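You operate a simulated robot arm through the tools that you are given. There is no shell and no other tool. Be economical: measure what you need, move in short steps, check, and stop when the job is done.

The job below is to be done with a simulated robot arm. You get a single attempt, and the scene is never put back.

TASK
Pack the yellow vase in the mailing tube and push the bung home.
Fine: wind a paper wad out with the knob and put it in first, under the vase; leave the knob wound out; the tube stays in its socket.
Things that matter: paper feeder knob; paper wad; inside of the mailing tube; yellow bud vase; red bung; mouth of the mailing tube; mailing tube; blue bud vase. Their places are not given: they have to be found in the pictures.

It is judged by the outcome, as a careful person would: the job done as asked, and still so three seconds after it is handed in. It fails if anything else is knocked over, pushed out of place, dropped, spilled or broken.

THE ROBOT
A 7-joint arm with a two-finger parallel gripper, fixed in place. Base frame: the origin is at the foot of the arm, x ahead of it, y to its left, z up. Lengths are in cm, angles in degrees, forces in N, time in s.
With the tool pointing down near the work surface it reaches from about 38 to 90 cm from the base axis. Its first joint turns from -115.0 to 115.0 degrees. Payload 3.91 kg.
The tool frame sits at the grasp point between the pads (the TCP): z along the fingers, y along the line on which they close. The tips reach 3 cm beyond it. The gripper opens to 11 cm. The fingers are 2 cm wide and 1 cm thick; the gripper's body (4.8 by 11.2 cm) begins 5.5 cm behind the TCP.
Orientation is told as [roll, pitch, yaw] about the base's x, y, z axes, in that order, counted from this pose: with the fingers straight down and closing along the base's y, the tool's x points along the base's -x, its y along +y and its z along -z.

THE INTERFACE
- The arm moves only by the tool nudge_tool. Its argument "series" is a list of rows, each a list of 7 numbers: the shift along the tool's x, y, z in cm, then the turn, a rotation vector about the tool's x, y, z in degrees, then the gripper command, from -1 (shut) to 1 (fully open), values between in proportion. In form: [[dx, dy, dz, rx, ry, rz, jaw], ...]. A call has 1 to 12 rows; each row is the pose to reach, as a shift and turn from the pose commanded when the call began, along the tool's axes at that moment. Rows are played at 5 a second. More than 5 cm and 8.6 degrees between two rows, or a gripper value outside its range, and nothing of the call is played. A pose out of reach is approached as far as the arm can. The call stops where the force on the tool passes 40 N (or 10 N more than at its start, if that is more) or the arm is blocked; 0.2 s more then pass. Each finger travels about 15.3 cm/s and halts on what it meets, pressing with about 32 N; the grip force reading is that of the motor and also rises with nothing between the fingers. The clock runs only during rows and for 0.2 s after the last one: add rows that repeat a pose to give the fingers time. The reply holds the time, the measured pose of the TCP, the force on the tool along the base axes, the opening and the grip force, in the units named above and with some noise, and new pictures: "show" is both (left out), scene, wrist or none.
- Cameras (640 x 400 px; columns grow to the right, rows downward): "scene" is fixed at [5.07, -50.17, 162.17]; the picture's right is [0.18, -0.98, 0.00], its down [-0.73, -0.14, -0.67] and it looks along [0.66, 0.12, -0.74] (base axes); focal length 321 px, centre (320, 200). "wrist" rides on the gripper at [-3.6, 0, -5.7] in the tool frame; the picture's right is [0.00, -1.00, 0.00], its down [0.97, 0.00, -0.24] and it looks along [0.24, 0.00, 0.97] (tool axes); focal length 218 px, centre (320, 200).
- lift_body(by): slides the trunk up (or, below 0, down) by that many cm; the arm rides with it, the base frame stays. It gives what a move gives, with no picture.
- pixel_to_xyz(camera, pixels): for up to 12 pixels [column, row] of the newest picture of that camera ("zoom" is the newest enlarged one), the place [x, y, z] in the base frame of the surface seen there, good to about 0.2 cm. It takes no simulated time.
- inspect(camera, box): a new picture of the part [left, top, right, bottom] of that camera's present view, enlarged. It takes no simulated time.
- hand_in(): hands the job in; it is judged then, once.

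Keep the steps short. Do not move on a guess: measure, check each grasp and each placing, and mend mistakes. In all there are 80 turns and 120 pictures (those below and enlarged ones count). Leave the gripper open and the arm clear of the work at the hand-in unless told otherwise, and finish with a single line.

The tools are called after "Call:" as a command line: name --pt "numbers of a row" for each row, then --argument value for the rest, lists and objects as JSON in quotes. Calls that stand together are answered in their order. nudge_tool: Moves the arm, as the interface text tells. Its arguments: {"type":"object","properties":{"series":{"type":"array","items":{"type":"array","items":{"type":"number"}}},"show":{"type":"string","enum":["both","scene","wrist","none"]}},"required":["series"]} The other tools are called the same way: lift_body (by) slides the trunk up or down; pixel_to_xyz (camera, pixels) gives the place of the surface under pixels of a picture; inspect (camera, box) takes an enlarged picture of a part of a camera's view; hand_in () hands the job in.

At the start:

```text
t: 0.0
position: [44.44, -33.24, 126.98]
ee_rot: [0.1, 0.0, 0.0]
contact_force: [0.1, 0.2, -0.3]
opening: 11.01
finger_force: 0.1
trunk travel left (down, up): [-85.0, 14.0]
```

scene: 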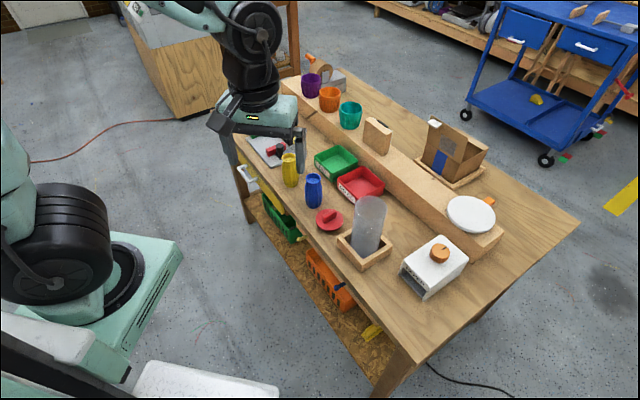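
wrist: 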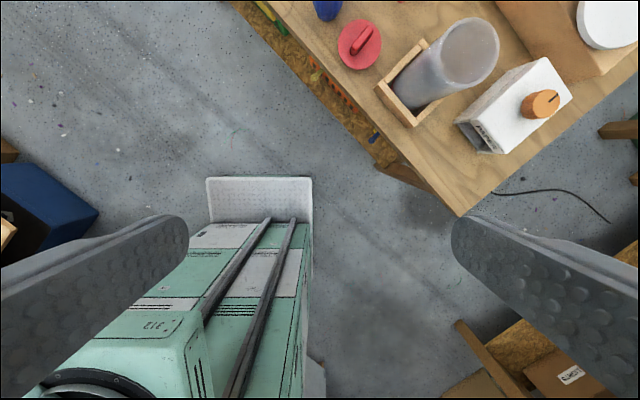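

I see the table with the tube at about (368,225), the feeder at (435,265) with its knob at (440,253), the vases at (290,170) and (313,190), and the bung at (329,219). I'll enlarge that area and measure some points.

Call:
inspect --camera "scene" --box '[260, 130, 500, 310]'

Call:
pixel_to_xyz --camera "scene" --pixels '[[290, 157], [290, 180], [313, 178], [314, 200], [329, 214], [322, 224], [371, 200], [365, 250], [440, 247], [440, 257], [420, 260], [411, 285]]'

Call:
inspect --camera "wrist" --box '[320, 0, 640, 200]'

```text
2.22 times, centred on (380, 220) of scene
```

zoom: 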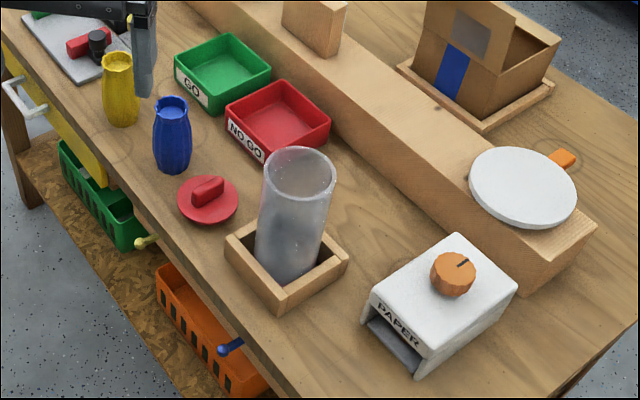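

```text
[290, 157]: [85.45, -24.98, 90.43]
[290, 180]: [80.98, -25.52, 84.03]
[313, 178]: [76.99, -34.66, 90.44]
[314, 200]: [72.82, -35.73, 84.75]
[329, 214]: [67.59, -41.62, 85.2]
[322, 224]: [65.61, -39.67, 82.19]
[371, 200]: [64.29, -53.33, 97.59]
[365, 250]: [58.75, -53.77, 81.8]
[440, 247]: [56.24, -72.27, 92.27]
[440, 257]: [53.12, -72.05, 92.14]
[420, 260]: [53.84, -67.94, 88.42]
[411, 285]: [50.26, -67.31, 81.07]
```

```text
2.00 times, centred on (480, 100) of wrist
```

zoom: 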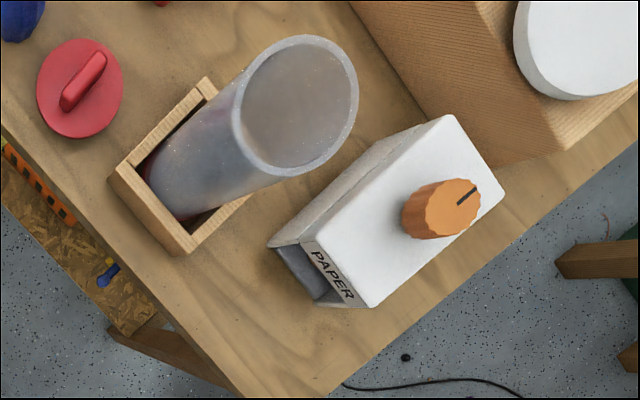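

The feeder knob is at zoom (450,205) with a black mark; the tube mouth is around (298,105). I'll measure knob, feeder, tube rim and bung points in this zoom.

Call:
pixel_to_xyz --camera "zoom" --pixels '[[478, 184], [432, 207], [455, 207], [467, 196], [445, 118], [502, 166], [305, 243], [371, 305], [300, 285], [80, 88], [98, 58], [66, 105]]'

Call:
pixel_to_xyz --camera "zoom" --pixels '[[236, 105], [354, 92], [300, 38], [270, 173], [290, 110], [343, 150], [248, 62], [205, 82], [115, 182], [182, 245], [40, 80], [122, 95]]'

```text
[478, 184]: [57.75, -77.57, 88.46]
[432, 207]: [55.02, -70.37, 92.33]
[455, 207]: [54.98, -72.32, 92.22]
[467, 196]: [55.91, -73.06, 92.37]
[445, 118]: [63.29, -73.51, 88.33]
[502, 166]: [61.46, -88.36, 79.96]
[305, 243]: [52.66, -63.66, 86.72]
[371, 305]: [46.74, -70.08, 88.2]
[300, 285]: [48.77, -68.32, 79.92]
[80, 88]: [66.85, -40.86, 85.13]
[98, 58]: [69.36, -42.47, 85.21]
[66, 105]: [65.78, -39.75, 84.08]
```

```text
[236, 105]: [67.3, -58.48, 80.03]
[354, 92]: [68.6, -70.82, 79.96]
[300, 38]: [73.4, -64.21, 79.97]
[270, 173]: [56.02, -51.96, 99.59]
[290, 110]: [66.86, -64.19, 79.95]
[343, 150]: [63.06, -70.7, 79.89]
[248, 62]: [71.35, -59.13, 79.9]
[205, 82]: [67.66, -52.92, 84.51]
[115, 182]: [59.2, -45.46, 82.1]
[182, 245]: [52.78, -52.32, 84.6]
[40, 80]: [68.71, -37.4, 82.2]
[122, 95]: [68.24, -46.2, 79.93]
```

Knob top centre reads about (55, -72.3, 92.3), near the reach limit. The tube top is at about z 99.6. I'll move level and high to above the knob.

Call:
nudge_tool --pt "-1.2 -4.3 1 0 0 0 0.6" --pt "-2.4 -8.6 2 0 0 0 0.6" --pt "-3.6 -12.9 3 0 0 0 0.6" --pt "-4.8 -17.2 4 0 0 0 0.6" --pt "-6 -21.5 5 0 0 0 0.6" --pt "-7.2 -25.8 6 0 0 0 0.6" --pt "-8.4 -30.1 7 0 0 0 0.6" --pt "-9.6 -34.4 8 0 0 0 0.6" --pt "-10.6 -38.7 10 0 0 0 0.6" --pt "-10.6 -38.7 13 0 0 0 0.6" --pt "-10.6 -38.7 13 0 0 0 0.6"

```text
t: 2.4
position: [55.14, -71.57, 113.78]
ee_rot: [-0.1, 0.0, 0.0]
contact_force: [0.7, -0.6, 0.4]
opening: 8.81
finger_force: 0.2
trunk travel left (down, up): [-85.0, 14.0]
```

scene: 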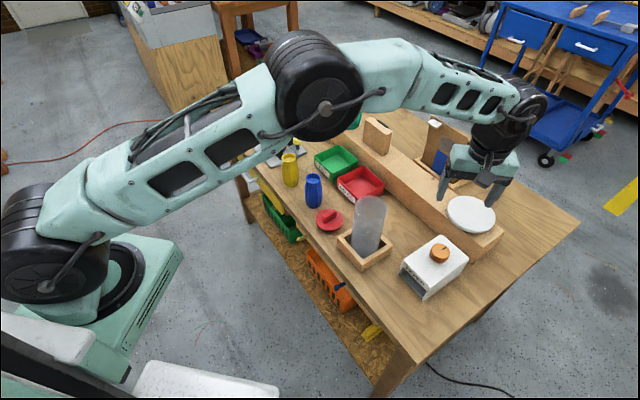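
wrist: 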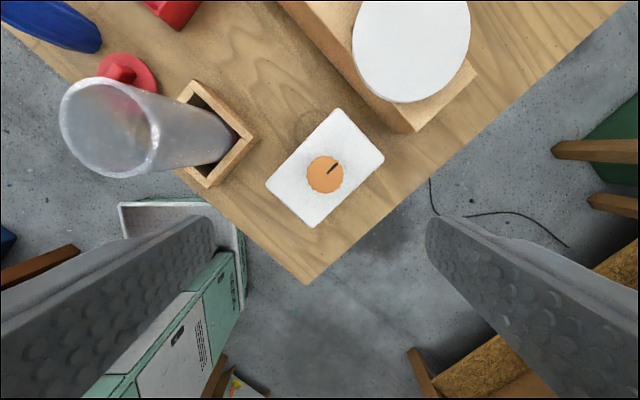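

Directly over the feeder now; the knob is at (325,174) with its mark toward (337,164). Measure it, the feeder corners and the tube.

Call:
inspect --camera "wrist" --box '[240, 90, 400, 240]'

Call:
pixel_to_xyz --camera "wrist" --pixels '[[325, 174], [308, 174], [342, 174], [325, 158], [325, 191], [337, 164], [338, 110], [383, 157], [268, 184], [312, 224], [208, 183], [253, 137]]'

```text
2.67 times, centred on (320, 165) of wrist
```

zoom: 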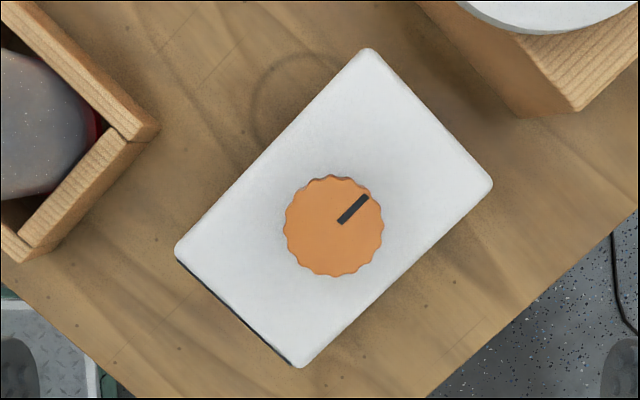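

```text
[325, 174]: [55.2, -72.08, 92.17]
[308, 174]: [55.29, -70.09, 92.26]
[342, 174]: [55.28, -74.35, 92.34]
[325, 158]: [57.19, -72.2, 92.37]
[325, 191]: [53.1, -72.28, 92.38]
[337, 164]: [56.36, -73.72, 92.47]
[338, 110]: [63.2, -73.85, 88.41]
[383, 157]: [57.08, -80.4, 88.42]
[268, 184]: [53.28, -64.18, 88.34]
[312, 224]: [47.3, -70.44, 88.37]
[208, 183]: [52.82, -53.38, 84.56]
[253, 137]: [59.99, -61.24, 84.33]
```

The knob is centred at (55.2, -72.2), about 4.3 wide, top at z 92.3, base at 88.4. I'll descend around it with the fingers open.

Call:
nudge_tool --pt "-0.15 -0.25 4.5 0 0 0 0.6" --pt "-0.15 -0.25 9 0 0 0 0.6" --pt "-0.15 -0.25 13.5 0 0 0 0.6" --pt "-0.15 -0.25 17.5 0 0 0 0.6" --pt "-0.15 -0.25 20 0 0 0 0.6" --pt "-0.15 -0.25 21.6 0 0 0 0.6" --pt "-0.15 -0.25 21.6 0 0 0 0.6"

```text
t: 4.0
position: [55.18, -72.13, 92.2]
ee_rot: [-0.1, 0.0, 0.0]
contact_force: [-0.9, 0.1, 0.4]
opening: 8.8
finger_force: 0.1
trunk travel left (down, up): [-85.0, 14.0]
```

scene: 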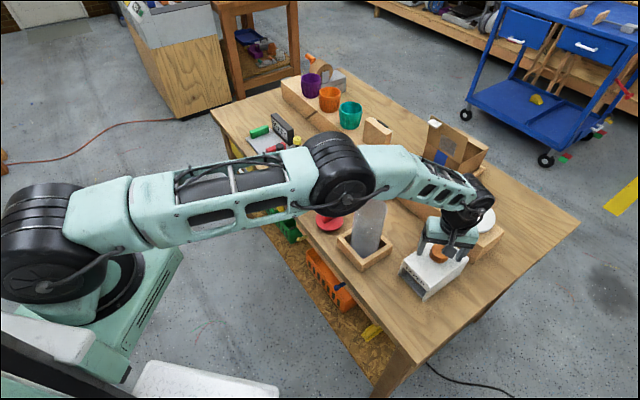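
wrist: 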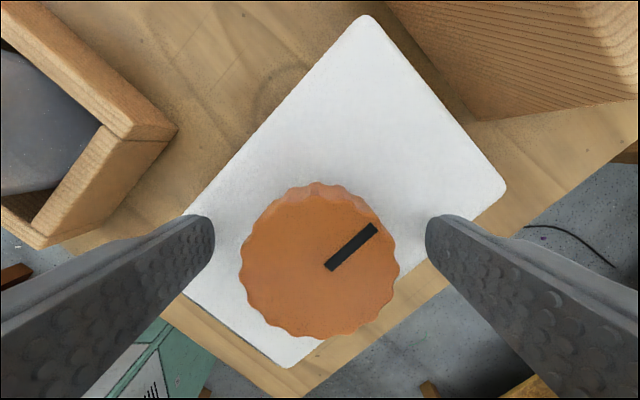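

The knob is well between the fingers with clear space. Close on it gently and wait.

Call:
nudge_tool --pt "0 0 0 0 0 0 0" --pt "0 0 0 0 0 0 -0.4" --pt "0 0 0 0 0 0 -0.4" --pt "0 0 0 0 0 0 -0.4" --show "wrist"

```text
t: 5.0
position: [55.21, -72.2, 92.21]
ee_rot: [0.0, 0.0, 0.1]
contact_force: [-0.1, 3.3, -0.2]
opening: 4.79
finger_force: 44.9
trunk travel left (down, up): [-85.0, 14.0]
```

wrist: 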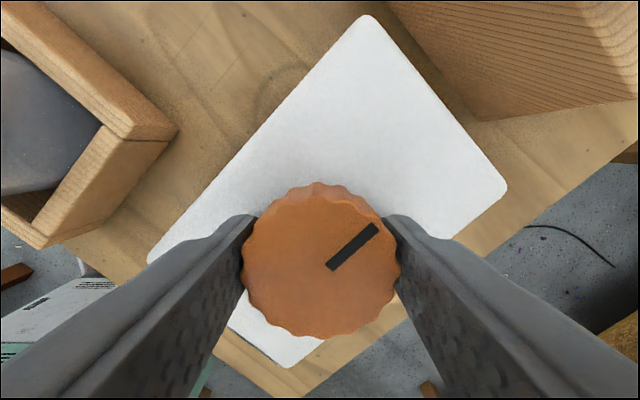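

Gripped at 4.79. I'll try turning a little clockwise (seen from above) and read the response.

Call:
nudge_tool --pt "0 0 0 0 0 5 -0.4" --pt "0 0 0 0 0 10 -0.4" --pt "0 0 0 0 0 15 -0.4" --pt "0 0 0 0 0 20 -0.4" --pt "0 0 0 0 0 25 -0.4" --pt "0 0 0 0 0 25 -0.4"

```text
t: 6.4
position: [55.21, -72.09, 92.26]
ee_rot: [0.0, 0.1, -25.1]
contact_force: [-1.8, 5.2, -7.3]
opening: 4.74
finger_force: 45.3
trunk travel left (down, up): [-85.0, 14.0]
```

scene: 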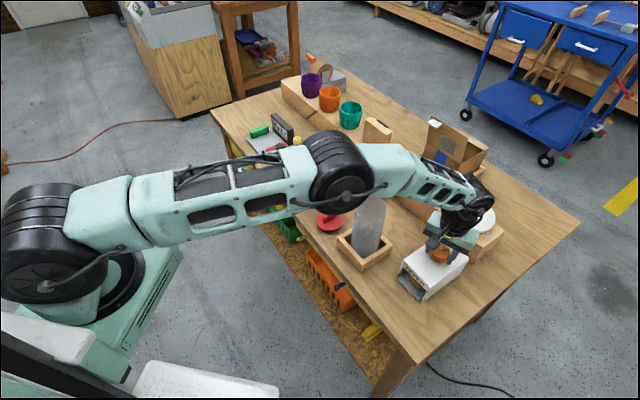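
wrist: 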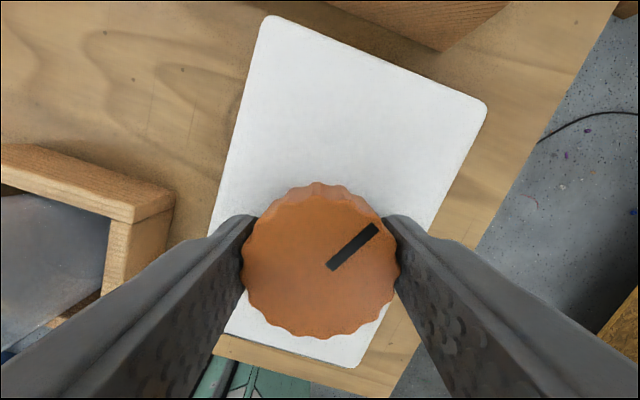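

The knob turned with the fingers (mark unchanged relative to them). Look at the feeder's mouth for paper.

Call:
inspect --camera "scene" --box '[380, 220, 480, 310]'

```text
4.44 times, centred on (430, 265) of scene
```

zoom: 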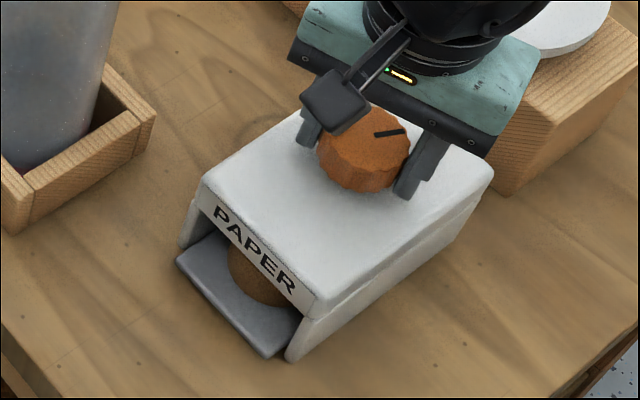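

A brown wad has begun to come out of the slot, so clockwise is right. Continue turning in the same direction.

Call:
nudge_tool --pt "0 0 0 0 0 6 -0.4" --pt "0 0 0 0 0 12 -0.4" --pt "0 0 0 0 0 18 -0.4" --pt "0 0 0 0 0 24 -0.4" --pt "0 0 0 0 0 30 -0.4" --pt "0 0 0 0 0 36 -0.4" --pt "0 0 0 0 0 42 -0.4" --pt "0 0 0 0 0 48 -0.4" --pt "0 0 0 0 0 48 -0.4" --show "none"

Call:
inspect --camera "scene" --box '[380, 220, 480, 310]'

```text
t: 8.4
position: [55.16, -72.26, 92.39]
ee_rot: [-0.2, 0.1, -73.1]
contact_force: [-11.5, -3.2, -10.5]
opening: 4.81
finger_force: 44.5
trunk travel left (down, up): [-85.0, 14.0]
```

```text
4.44 times, centred on (430, 265) of scene
```

zoom: 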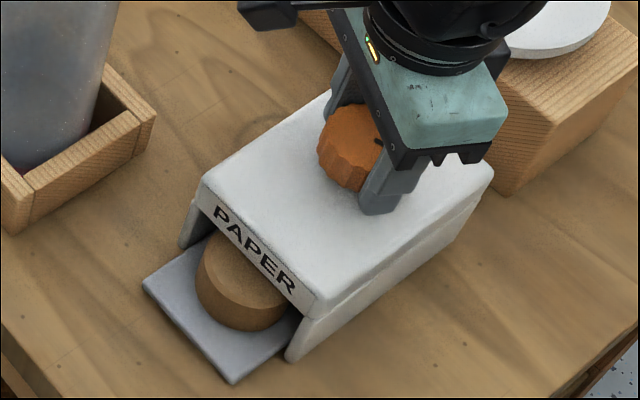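

The tray is sliding out with the wad on it. Keep turning, watching for a stop.

Call:
nudge_tool --pt "0 0 0 0 0 6 -0.4" --pt "0 0 0 0 0 12 -0.4" --pt "0 0 0 0 0 18 -0.4" --pt "0 0 0 0 0 24 -0.4" --pt "0 0 0 0 0 30 -0.4" --pt "0 0 0 0 0 36 -0.4" --pt "0 0 0 0 0 42 -0.4" --pt "0 0 0 0 0 42 -0.4" --show "wrist"

Call:
inspect --camera "scene" --box '[380, 220, 480, 310]'

```text
t: 10.2
position: [55.18, -72.21, 92.25]
ee_rot: [-0.2, 0.1, -115.0]
contact_force: [-18.1, 6.6, -12.9]
opening: 4.77
finger_force: 45.6
trunk travel left (down, up): [-85.0, 14.0]
```

wrist: 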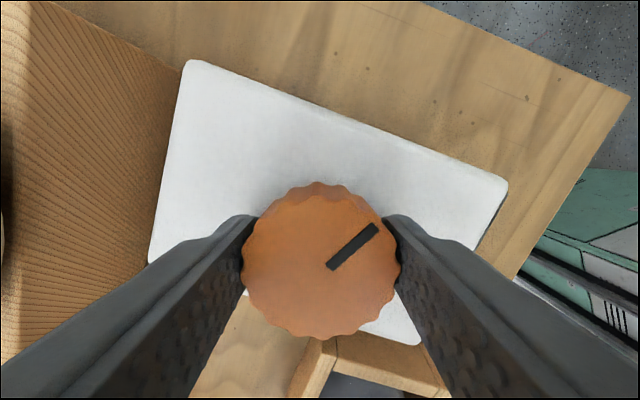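

```text
4.44 times, centred on (430, 265) of scene
```

zoom: 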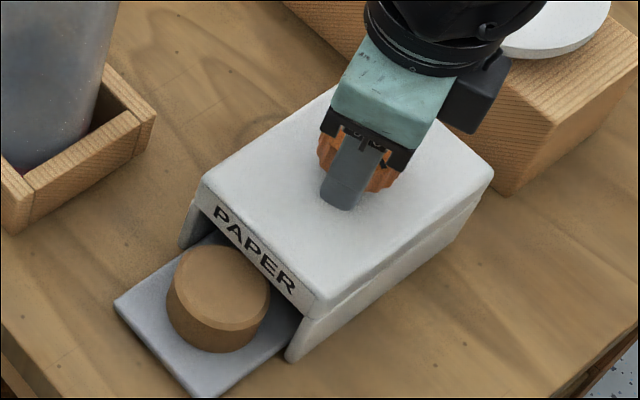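

The wad is nearly clear. Continue turning towards the stop.

Call:
nudge_tool --pt "0 0 0 0 0 6 -0.4" --pt "0 0 0 0 0 12 -0.4" --pt "0 0 0 0 0 18 -0.4" --pt "0 0 0 0 0 24 -0.4" --pt "0 0 0 0 0 30 -0.4" --pt "0 0 0 0 0 36 -0.4" --pt "0 0 0 0 0 36 -0.4" --show "wrist"

Call:
inspect --camera "scene" --box '[380, 220, 480, 310]'

```text
t: 11.8
position: [55.33, -72.02, 92.51]
ee_rot: [-0.1, -0.1, -151.0]
contact_force: [-16.0, 12.9, 0.2]
opening: 4.78
finger_force: 45.6
trunk travel left (down, up): [-85.0, 14.0]
```

wrist: 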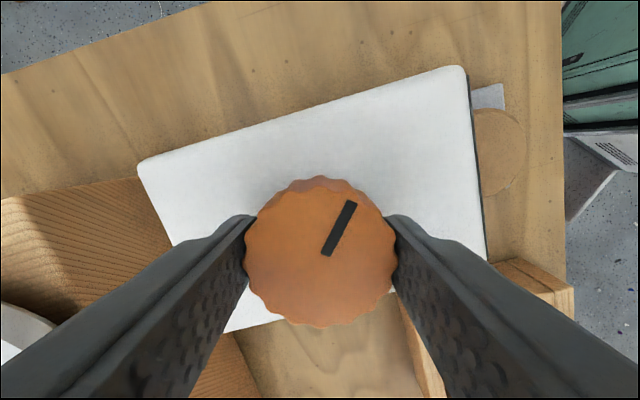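

```text
4.44 times, centred on (430, 265) of scene
```

zoom: 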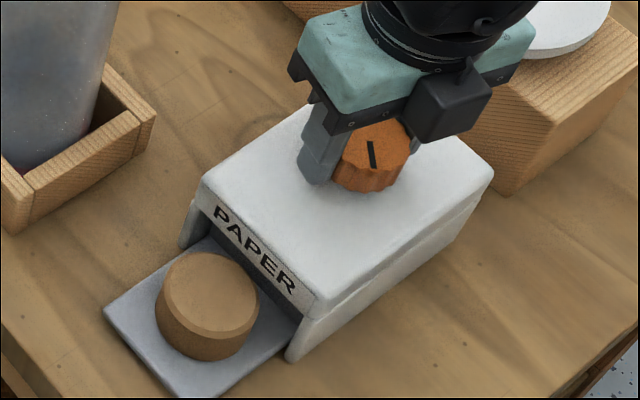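

The mark slipped in the fingers, so the knob has reached its stop; the wad is out. Open, lift straight up, and check the tray stays out.

Call:
nudge_tool --pt "0 0 0 0 0 0 0.2" --pt "0 0 0 0 0 0 0.6" --pt "0 0 0 0 0 0 0.6" --pt "0 0 -4 0 0 0 0.6" --pt "0 0 -8 0 0 0 0.6" --pt "0 0 -12.5 0 0 0 0.6" --pt "0 0 -17 0 0 0 0.6" --pt "0 0 -20 0 0 0 0.6"

Call:
inspect --camera "scene" --box '[330, 180, 490, 310]'

```text
t: 13.6
position: [55.3, -72.21, 112.3]
ee_rot: [-0.1, 0.0, -151.0]
contact_force: [0.4, 0.0, -0.5]
opening: 8.81
finger_force: 0.2
trunk travel left (down, up): [-85.0, 14.0]
```

scene: 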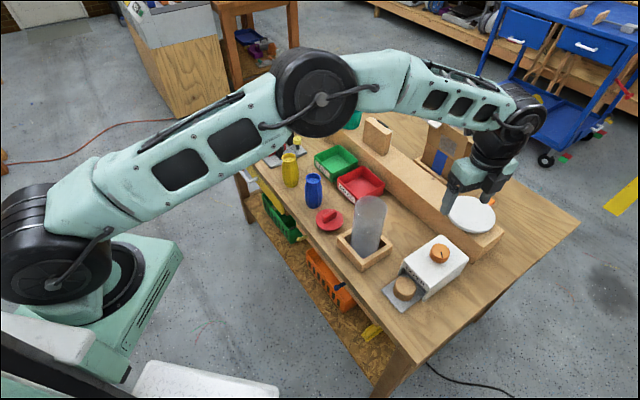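
wrist: 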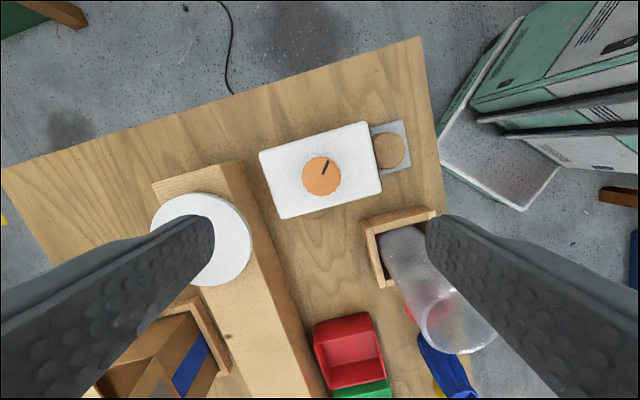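

```text
3.08 times, centred on (410, 245) of scene
```

zoom: 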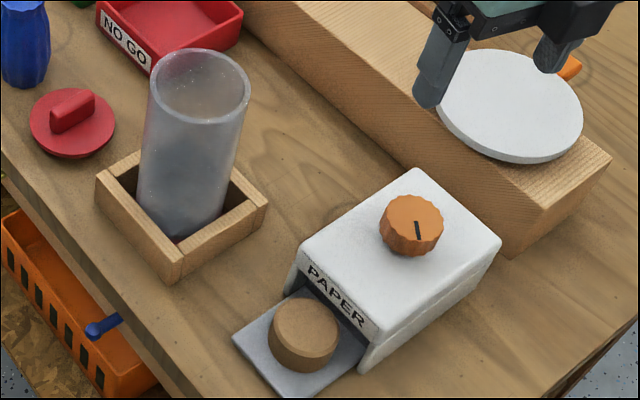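

The tray stays out. Now measure the wad (zoom (305,330)), tube rim, and socket.

Call:
pixel_to_xyz --camera "zoom" --pixels '[[305, 325], [272, 330], [338, 328], [305, 300], [305, 352], [200, 50], [152, 85], [248, 85], [200, 122], [180, 240], [170, 200], [250, 360]]'

Call:
inspect --camera "wrist" --box '[340, 100, 500, 220]'

```text
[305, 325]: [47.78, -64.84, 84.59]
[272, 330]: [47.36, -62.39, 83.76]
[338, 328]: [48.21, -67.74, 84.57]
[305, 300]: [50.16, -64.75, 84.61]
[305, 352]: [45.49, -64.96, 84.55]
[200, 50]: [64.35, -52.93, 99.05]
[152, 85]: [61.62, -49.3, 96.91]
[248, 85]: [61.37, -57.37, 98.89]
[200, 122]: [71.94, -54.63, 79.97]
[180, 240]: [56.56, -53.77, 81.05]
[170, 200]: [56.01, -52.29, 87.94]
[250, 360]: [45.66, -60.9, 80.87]
```

```text
3.33 times, centred on (420, 160) of wrist
```

zoom: 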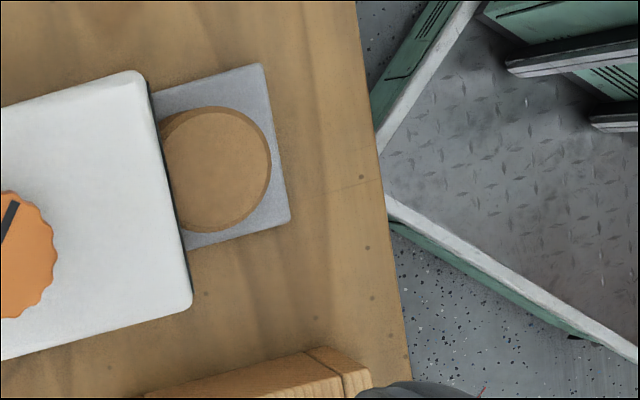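

Call:
pixel_to_xyz --camera "zoom" --pixels '[[218, 108], [214, 228], [268, 165], [215, 168], [176, 203], [250, 130], [255, 210], [262, 66], [290, 220], [190, 246], [160, 95], [192, 305]]'

Call:
inspect --camera "wrist" --box '[350, 190, 510, 370]'

```text
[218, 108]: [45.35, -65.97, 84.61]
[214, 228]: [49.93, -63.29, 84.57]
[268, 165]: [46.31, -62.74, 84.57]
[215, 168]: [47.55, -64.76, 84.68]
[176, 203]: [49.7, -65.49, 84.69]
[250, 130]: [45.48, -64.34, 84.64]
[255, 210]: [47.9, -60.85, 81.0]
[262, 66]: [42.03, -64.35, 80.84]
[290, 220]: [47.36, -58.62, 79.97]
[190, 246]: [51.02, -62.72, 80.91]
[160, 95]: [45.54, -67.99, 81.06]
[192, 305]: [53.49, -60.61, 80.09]
```

```text
2.22 times, centred on (430, 280) of wrist
```

zoom: 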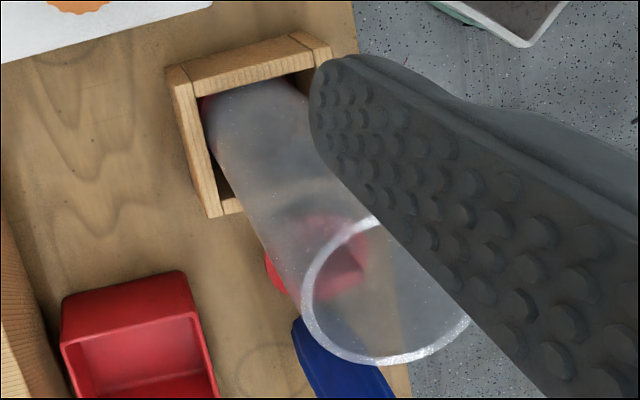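

The wad is centred near (47.8, -64.95), about 5.3 across, top z 84.6, tray z 81. I'll rotate back so the jaws close parallel to the feeder front (yaw about -44), moving high above the wad.

Call:
nudge_tool --pt "-0.5 -1.65 0 0 0 -8.5 0.6" --pt "-1 -3.3 0 0 0 -17 0.6" --pt "-1.5 -4.95 0 0 0 -25.5 0.6" --pt "-2 -6.6 0 0 0 -34 0.6" --pt "-2.5 -8.25 0 0 0 -42.5 0.6" --pt "-3 -9.9 0 0 0 -51 0.6" --pt "-3 -9.9 0 0 0 -59.5 0.6" --pt "-3 -9.9 0 0 0 -68 0.6" --pt "-3 -9.9 0 0 0 -76.5 0.6" --pt "-3 -9.9 0 0 0 -85 0.6" --pt "-3 -9.9 0 0 0 -93.5 0.6" --pt "-3 -9.9 0 0 0 -102 0.6"

```text
t: 16.2
position: [47.88, -64.95, 112.36]
ee_rot: [-0.1, 0.0, -48.8]
contact_force: [-0.2, 0.5, 0.0]
opening: 8.8
finger_force: 0.0
trunk travel left (down, up): [-85.0, 14.0]
```

scene: 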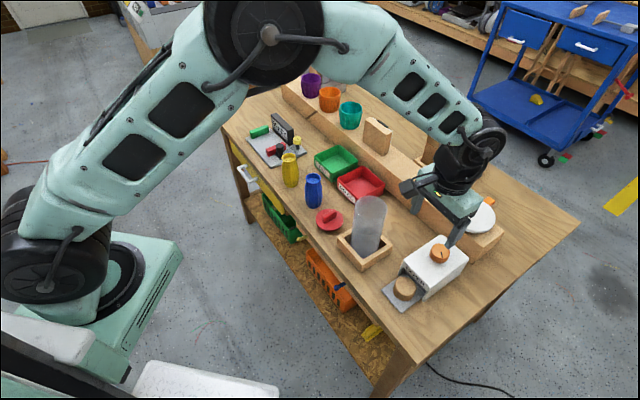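
wrist: 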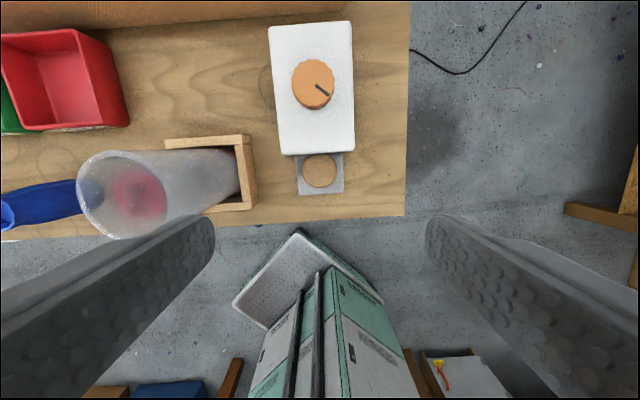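

Now above the wad at (320,172). Re-measure its outline.

Call:
pixel_to_xyz --camera "wrist" --pixels '[[320, 171], [305, 171], [335, 171], [320, 158], [320, 185], [298, 155], [344, 191], [298, 193], [344, 153]]'

Call:
inspect --camera "wrist" --box '[60, 100, 380, 260]'

```text
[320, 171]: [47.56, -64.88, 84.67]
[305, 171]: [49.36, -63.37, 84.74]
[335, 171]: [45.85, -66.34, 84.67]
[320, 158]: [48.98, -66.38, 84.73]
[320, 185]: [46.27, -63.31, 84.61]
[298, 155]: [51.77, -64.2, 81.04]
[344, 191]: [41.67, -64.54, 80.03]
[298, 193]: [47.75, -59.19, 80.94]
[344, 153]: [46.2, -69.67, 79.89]
```

```text
2.00 times, centred on (220, 180) of wrist
```

zoom: 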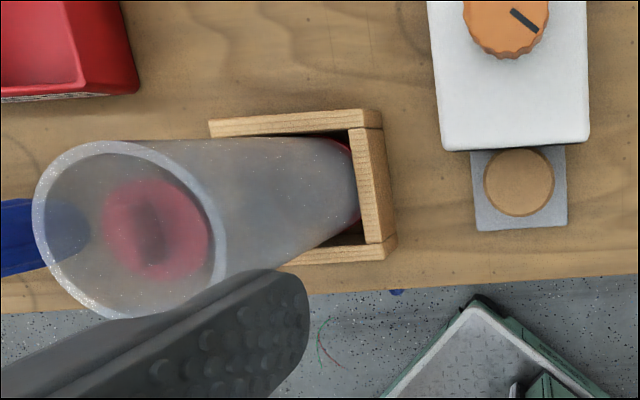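

Wad centre refined to (47.65, -64.85). Align and descend partway.

Call:
nudge_tool --pt "0.2 -0.1 4.5 0 0 -4.5 0.6" --pt "0.2 -0.1 9 0 0 -4.5 0.6" --pt "0.2 -0.1 13.5 0 0 -4.5 0.6" --pt "0.2 -0.1 18 0 0 -4.5 0.6" --pt "0.2 -0.1 20 0 0 -4.5 0.6" --pt "0.2 -0.1 20 0 0 -4.5 0.6"

```text
t: 17.6
position: [47.56, -64.77, 92.17]
ee_rot: [-0.1, 0.0, -44.6]
contact_force: [0.6, 0.4, -0.5]
opening: 8.8
finger_force: 0.1
trunk travel left (down, up): [-85.0, 14.0]
```

scene: 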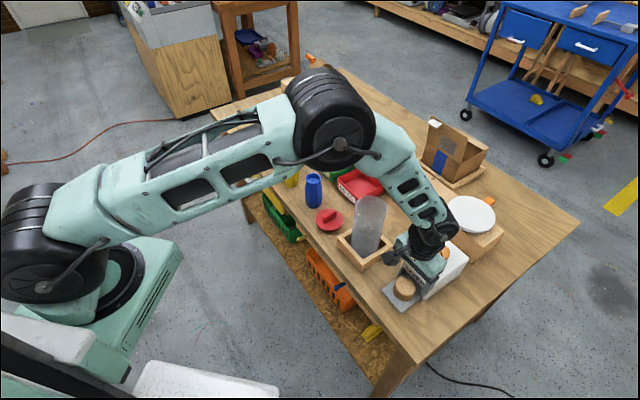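
wrist: 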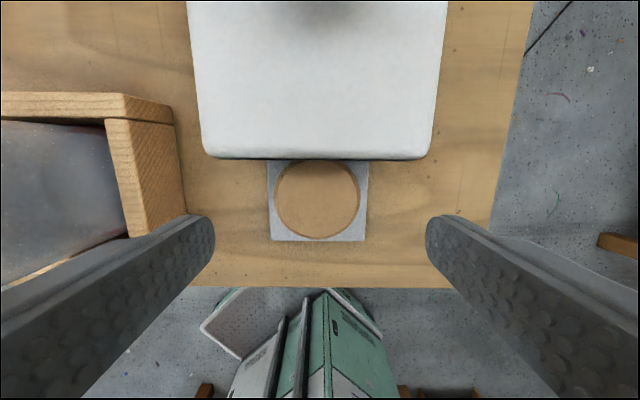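

Well aligned; the socket wall is clear of the left finger. Lower to TCP z about 85 and close.

Call:
nudge_tool --pt "0 0 3.5 0 0 0 0.6" --pt "0 0 6 0 0 0 0.5" --pt "0 0 7.1 0 0 0 0.5" --pt "0 0 7.1 0 0 0 0.2" --pt "0 0 7.1 0 0 0 -0.1" --pt "0 0 7.1 0 0 0 -0.2" --pt "0 0 7.1 0 0 0 -0.2"

```text
t: 19.2
position: [47.59, -64.79, 85.26]
ee_rot: [0.0, 0.0, -44.5]
contact_force: [0.8, 0.1, 1.0]
opening: 5.21
finger_force: 32.0
trunk travel left (down, up): [-85.0, 14.0]
```

scene: 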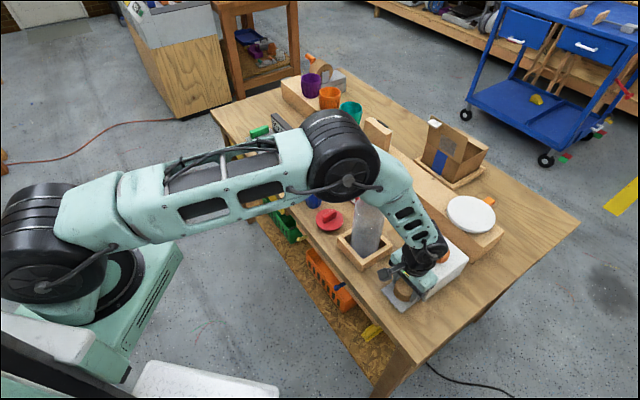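
wrist: 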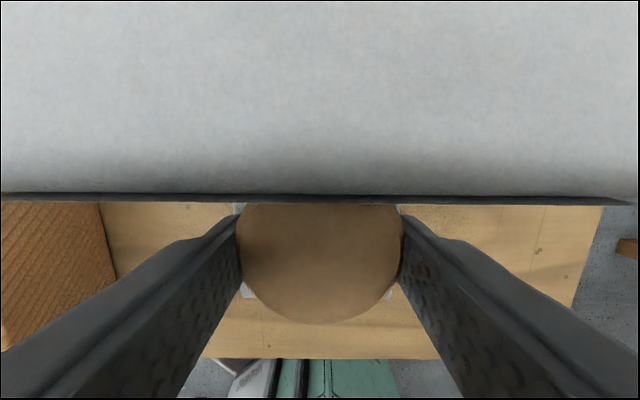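

The wad is held (opening 5.21). Lift straight up.

Call:
nudge_tool --pt "0 0 -3 0 0 0 -0.2" --pt "0 0 -7 0 0 0 -0.2" --pt "0 0 -12 0 0 0 -0.2" --pt "0 0 -17 0 0 0 -0.2" --pt "0 0 -22 0 0 0 -0.2" --pt "0 0 -27 0 0 0 -0.2" --pt "0 0 -32 0 0 0 -0.2" --pt "0 0 -32 0 0 0 -0.2"

Call:
inspect --camera "scene" --box '[290, 160, 480, 300]'

```text
t: 21.0
position: [47.4, -64.53, 117.12]
ee_rot: [-0.1, -0.1, -44.5]
contact_force: [-0.7, -0.3, 0.1]
opening: 5.28
finger_force: 32.4
trunk travel left (down, up): [-85.0, 14.0]
```

scene: 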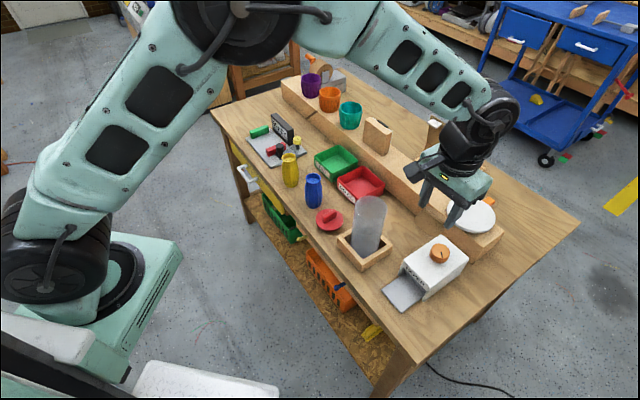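
wrist: 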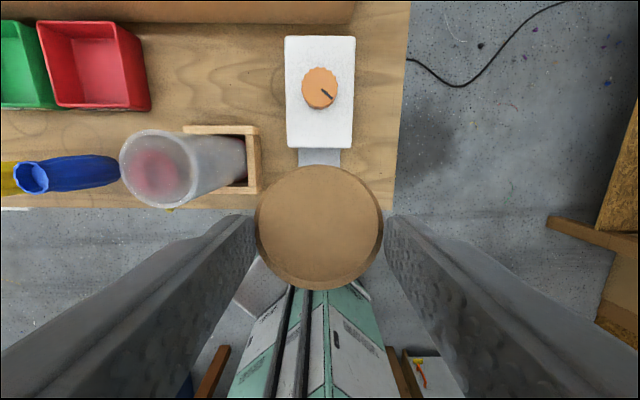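

```text
2.86 times, centred on (385, 230) of scene
```

zoom: 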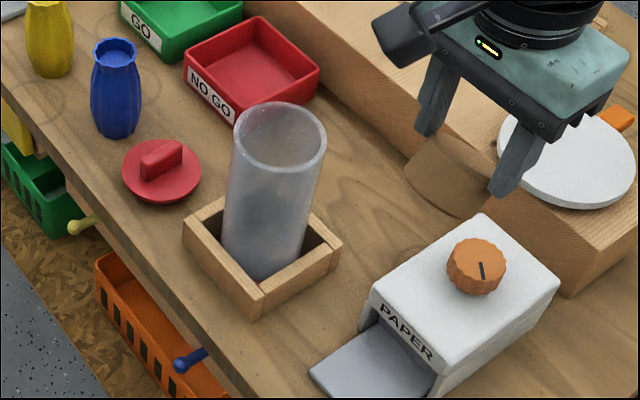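

Wad out, tray still wound out. Now measure the rim from the zoom: left (235,140), right (324,148), far (280,104), near (275,170), and the sockets' corners.

Call:
pixel_to_xyz --camera "zoom" --pixels '[[282, 104], [255, 110], [308, 112], [236, 128], [235, 142], [324, 137], [324, 150], [276, 171], [276, 168], [250, 163], [305, 168], [300, 106]]'

Call:
inspect --camera "wrist" --box '[100, 110, 280, 220]'

```text
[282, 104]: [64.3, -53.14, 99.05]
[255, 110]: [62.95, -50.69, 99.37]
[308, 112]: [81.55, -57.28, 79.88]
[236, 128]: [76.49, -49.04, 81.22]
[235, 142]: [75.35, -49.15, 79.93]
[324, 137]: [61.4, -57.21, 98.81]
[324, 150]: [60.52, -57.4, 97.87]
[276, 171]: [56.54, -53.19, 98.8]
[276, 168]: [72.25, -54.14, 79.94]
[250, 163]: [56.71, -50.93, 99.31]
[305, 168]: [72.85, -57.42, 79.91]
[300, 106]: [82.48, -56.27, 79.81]
```

```text
3.56 times, centred on (190, 165) of wrist
```

zoom: 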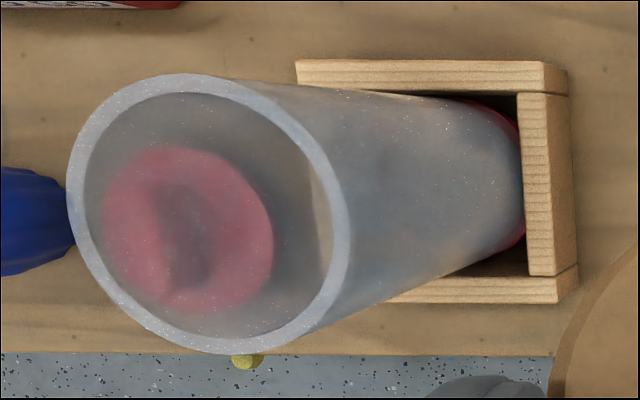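

Call:
pixel_to_xyz --camera "zoom" --pixels '[[80, 215], [85, 160], [125, 105], [185, 83], [250, 100], [305, 148], [335, 200], [341, 250], [320, 305], [230, 345], [160, 320], [105, 270]]'

Call:
pixel_to_xyz --camera "zoom" --pixels '[[297, 72], [560, 80], [570, 285], [340, 78], [545, 60], [450, 290], [210, 85], [270, 335], [345, 215], [70, 240]]'

```text
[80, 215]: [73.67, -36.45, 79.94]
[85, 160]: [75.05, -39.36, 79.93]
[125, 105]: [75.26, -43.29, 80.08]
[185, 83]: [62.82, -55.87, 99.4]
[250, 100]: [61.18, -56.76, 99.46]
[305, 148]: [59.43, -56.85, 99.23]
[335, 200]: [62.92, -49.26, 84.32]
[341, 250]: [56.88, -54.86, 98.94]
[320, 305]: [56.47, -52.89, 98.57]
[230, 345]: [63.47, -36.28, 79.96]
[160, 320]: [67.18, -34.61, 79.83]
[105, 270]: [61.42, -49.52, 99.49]
```

```text
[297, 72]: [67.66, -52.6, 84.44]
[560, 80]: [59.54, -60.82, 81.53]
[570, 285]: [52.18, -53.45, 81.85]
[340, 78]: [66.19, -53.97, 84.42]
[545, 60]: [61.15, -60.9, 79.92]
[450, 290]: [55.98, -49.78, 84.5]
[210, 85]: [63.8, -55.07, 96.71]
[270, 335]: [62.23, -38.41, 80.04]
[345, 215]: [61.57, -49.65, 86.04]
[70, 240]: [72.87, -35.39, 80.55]
```

The rim centre fits (60.3, -53.2), outer radius about 4, top z about 99.5. In the wrist view the wad looks smaller (129 px wide vs 168 at the grasp), so it may have slipped down in the jaws. Check.

Call:
pixel_to_xyz --camera "wrist" --pixels '[[318, 222], [318, 170], [318, 275], [262, 222], [375, 222], [318, 284], [245, 225], [395, 225]]'

Call:
inspect --camera "scene" --box '[400, 150, 500, 240]'

```text
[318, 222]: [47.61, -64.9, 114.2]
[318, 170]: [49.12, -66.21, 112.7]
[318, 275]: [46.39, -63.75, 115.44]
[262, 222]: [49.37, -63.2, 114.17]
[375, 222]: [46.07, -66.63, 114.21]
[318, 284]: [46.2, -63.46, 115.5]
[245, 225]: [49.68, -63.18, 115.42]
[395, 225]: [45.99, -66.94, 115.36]
```

```text
4.44 times, centred on (450, 195) of scene
```

zoom: 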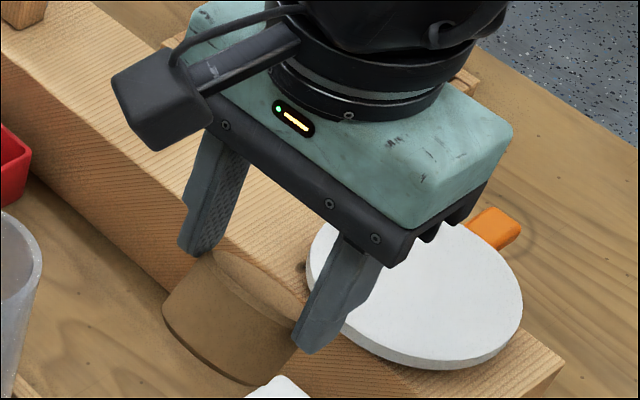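

The wad slid to the fingertips and tipped about 37°; it probably caught on the feeder edge. Best to set it back and regrasp. I'll tilt the tool about its closing axis to level the wad, slowly, while still high up.

Call:
nudge_tool --pt "0.3 0 0 0 -3.7 0 -0.2" --pt "0.6 0 0 0 -7.4 0 -0.2" --pt "0.9 0 0 0 -11.1 0 -0.2" --pt "1.2 0 0 0 -14.8 0 -0.2" --pt "1.5 0 0 0 -18.5 0 -0.2" --pt "1.8 0 0 0 -22.2 0 -0.2" --pt "2.1 0 0 0 -25.9 0 -0.2" --pt "2.4 0 0 0 -29.6 0 -0.2" --pt "2.7 0 0 0 -33.3 0 -0.2" --pt "2.87 0 0 0 -36.7 0 -0.2" --pt "2.87 0 0 0 -36.7 0 -0.2"

```text
t: 23.4
position: [45.53, -63.03, 117.23]
ee_rot: [-0.1, -36.7, -44.5]
contact_force: [-0.1, -0.7, -1.6]
opening: 5.27
finger_force: 32.3
trunk travel left (down, up): [-85.0, 14.0]
```

scene: 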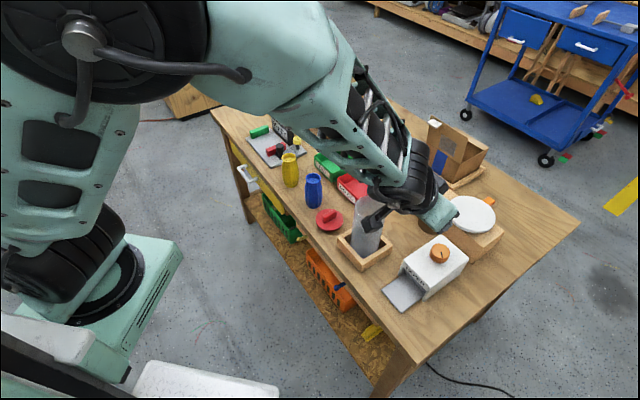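
wrist: 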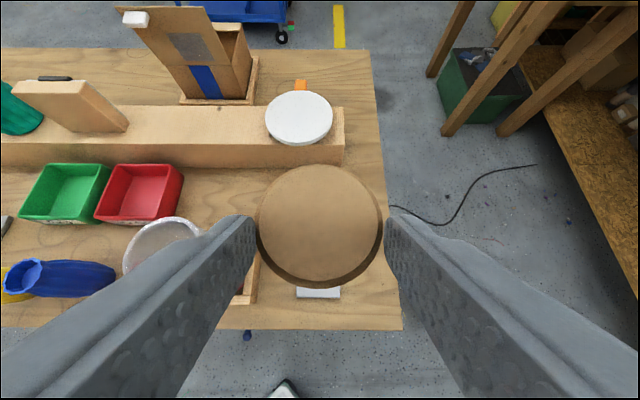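

Check that the wad is level now.

Call:
pixel_to_xyz --camera "wrist" --pixels '[[319, 222], [319, 170], [319, 273], [265, 222], [373, 222], [320, 292]]'

```text
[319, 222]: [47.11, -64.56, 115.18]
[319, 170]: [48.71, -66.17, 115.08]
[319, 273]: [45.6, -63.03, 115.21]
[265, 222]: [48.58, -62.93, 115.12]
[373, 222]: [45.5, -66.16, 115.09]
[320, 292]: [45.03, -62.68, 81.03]
```

Level (top z 115.1 all round), centre (47.1, -64.55). Lower straight down to just above the tray.

Call:
nudge_tool --pt "1.8 0 2.4 0 0 0 -0.2" --pt "3.6 0 4.8 0 0 0 -0.2" --pt "5.4 0 7.2 0 0 0 -0.2" --pt "7.2 0 9.6 0 0 0 -0.2" --pt "9 0 12 0 0 0 -0.2" --pt "10.8 0 14.4 0 0 0 -0.2" --pt "12.6 0 16.8 0 0 0 -0.2" --pt "14.4 0 19.3 0 0 0 -0.2" --pt "16.2 0 21.7 0 0 0 -0.2" --pt "17.3 0 23.3 0 0 0 -0.2" --pt "17.3 0 23.3 0 0 0 -0.2"

Call:
inspect --camera "scene" --box '[330, 180, 490, 310]'

```text
t: 25.8
position: [45.66, -62.89, 88.16]
ee_rot: [0.1, -36.6, -44.4]
contact_force: [0.0, 0.8, 0.5]
opening: 5.14
finger_force: 32.2
trunk travel left (down, up): [-85.0, 14.0]
```

scene: 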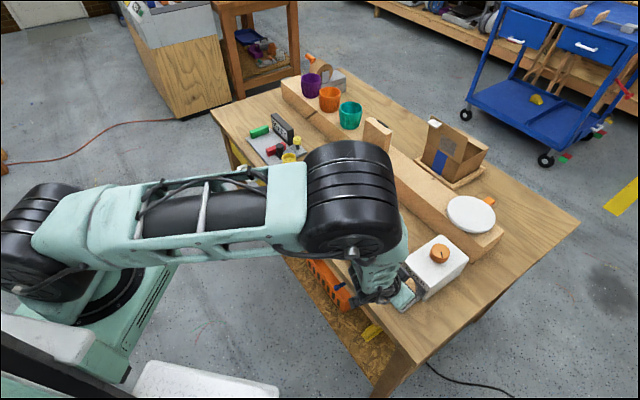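
wrist: 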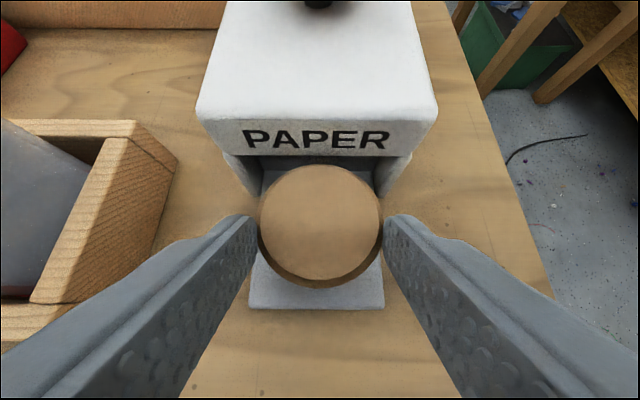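

```text
3.08 times, centred on (410, 245) of scene
```

zoom: 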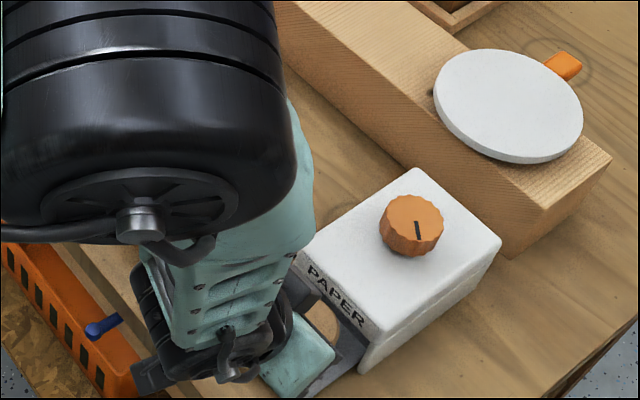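

The wad is over the tray, about 1.4 cm above it. Lower the rest, then release.

Call:
nudge_tool --pt "0.36 0 0.48 0 0 0 -0.2" --pt "0.6 0 0.8 0 0 0 -0.2" --pt "0.78 0 1.04 0 0 0 -0.2" --pt "0.84 0 1.12 0 0 0 -0.2" --pt "0.84 0 1.12 0 0 0 0.1" --pt "0.84 0 1.12 0 0 0 0.3" --pt "0.84 0 1.12 0 0 0 0.4" --show "wrist"

```text
t: 27.4
position: [45.61, -62.98, 86.8]
ee_rot: [0.1, -36.8, -44.4]
contact_force: [0.6, -0.8, -0.1]
opening: 7.69
finger_force: 0.0
trunk travel left (down, up): [-85.0, 14.0]
```

wrist: 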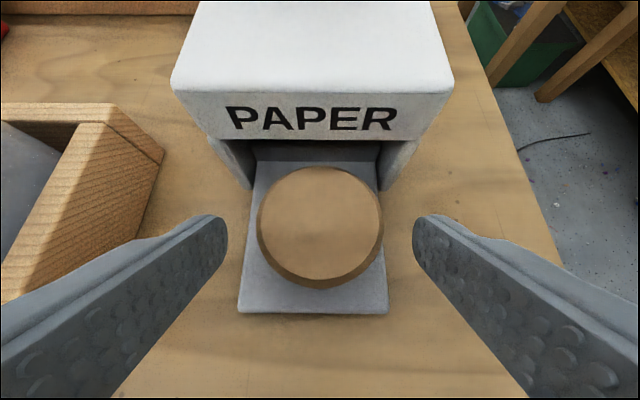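

The wad is flat on the tray, clear of the housing. Measure it and the front lip of the feeder.

Call:
pixel_to_xyz --camera "wrist" --pixels '[[319, 222], [319, 171], [319, 273], [263, 222], [376, 222], [319, 92], [319, 137], [319, 160], [319, 302], [260, 302]]'

```text
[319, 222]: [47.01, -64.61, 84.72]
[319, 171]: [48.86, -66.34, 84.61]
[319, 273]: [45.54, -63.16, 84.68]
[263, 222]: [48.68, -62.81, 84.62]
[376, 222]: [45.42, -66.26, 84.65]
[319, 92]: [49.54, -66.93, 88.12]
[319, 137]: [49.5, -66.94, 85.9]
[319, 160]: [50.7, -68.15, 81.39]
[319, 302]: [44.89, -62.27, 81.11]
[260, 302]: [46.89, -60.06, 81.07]
```

The wad is centred near (47.1, -64.65), with its edge 0.7 cm from the lip (before, it was under the lip). Back up 8 cm, then turn the tool upright over the wad.

Call:
nudge_tool --pt "-2.39 0 -3.21 0 0 0 0.6" --pt "-4.78 0 -6.42 0 0 0 0.6" --pt "-5.2 -0.03 -6.1 0 7.4 0 0.6" --pt "-5.6 -0.06 -5.8 0 14.8 0 0.6" --pt "-5.95 -0.1 -5.55 0 22.2 0 0.6" --pt "-6.3 -0.13 -5.3 0 29.6 0 0.6" --pt "-6.57 -0.15 -5.08 0 36.7 0 0.6" --pt "-6.57 -0.15 -5.08 0 36.7 0 0.6"

```text
t: 29.2
position: [47.14, -64.58, 94.83]
ee_rot: [0.0, -0.1, -44.5]
contact_force: [-0.6, 0.1, 0.3]
opening: 8.78
finger_force: 0.1
trunk travel left (down, up): [-85.0, 14.0]
```

scene: 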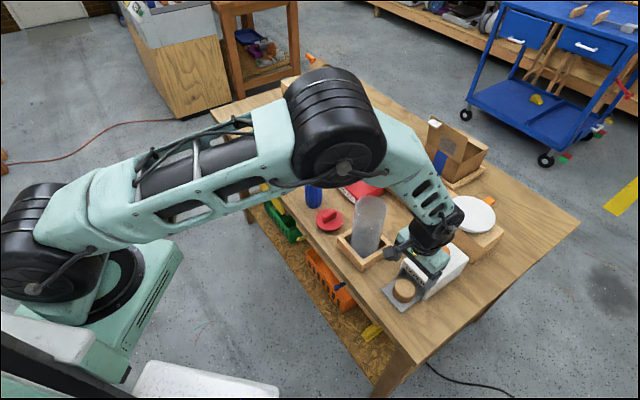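
wrist: 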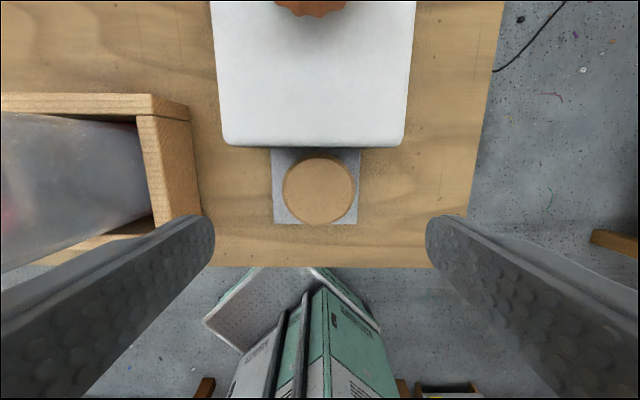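

Upright and over the wad. Descend to TCP z 85.5, close firmly this time.

Call:
nudge_tool --pt "0.05 0 4 0 0 0 0.6" --pt "0.05 0 7.5 0 0 0 0.5" --pt "0.05 0 9.3 0 0 0 0.5" --pt "0.05 0 9.3 0 0 0 0" --pt "0.05 0 9.3 0 0 0 -0.6" --pt "0.05 0 9.3 0 0 0 -0.8" --pt "0.05 0 9.3 0 0 0 -0.8" --show "wrist"

```text
t: 30.8
position: [47.06, -64.65, 85.38]
ee_rot: [0.0, 0.0, -44.5]
contact_force: [-0.7, 0.3, -0.1]
opening: 5.3
finger_force: 31.8
trunk travel left (down, up): [-85.0, 14.0]
```

wrist: 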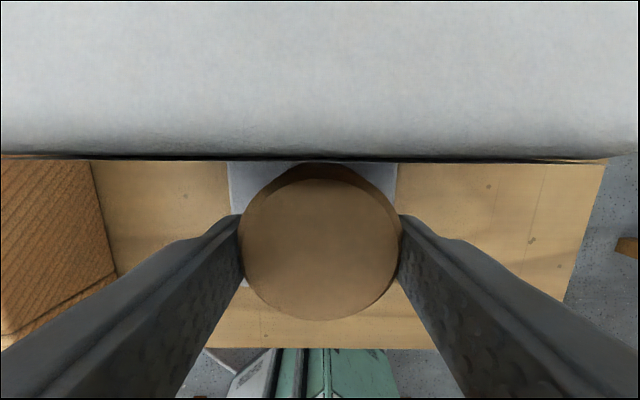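

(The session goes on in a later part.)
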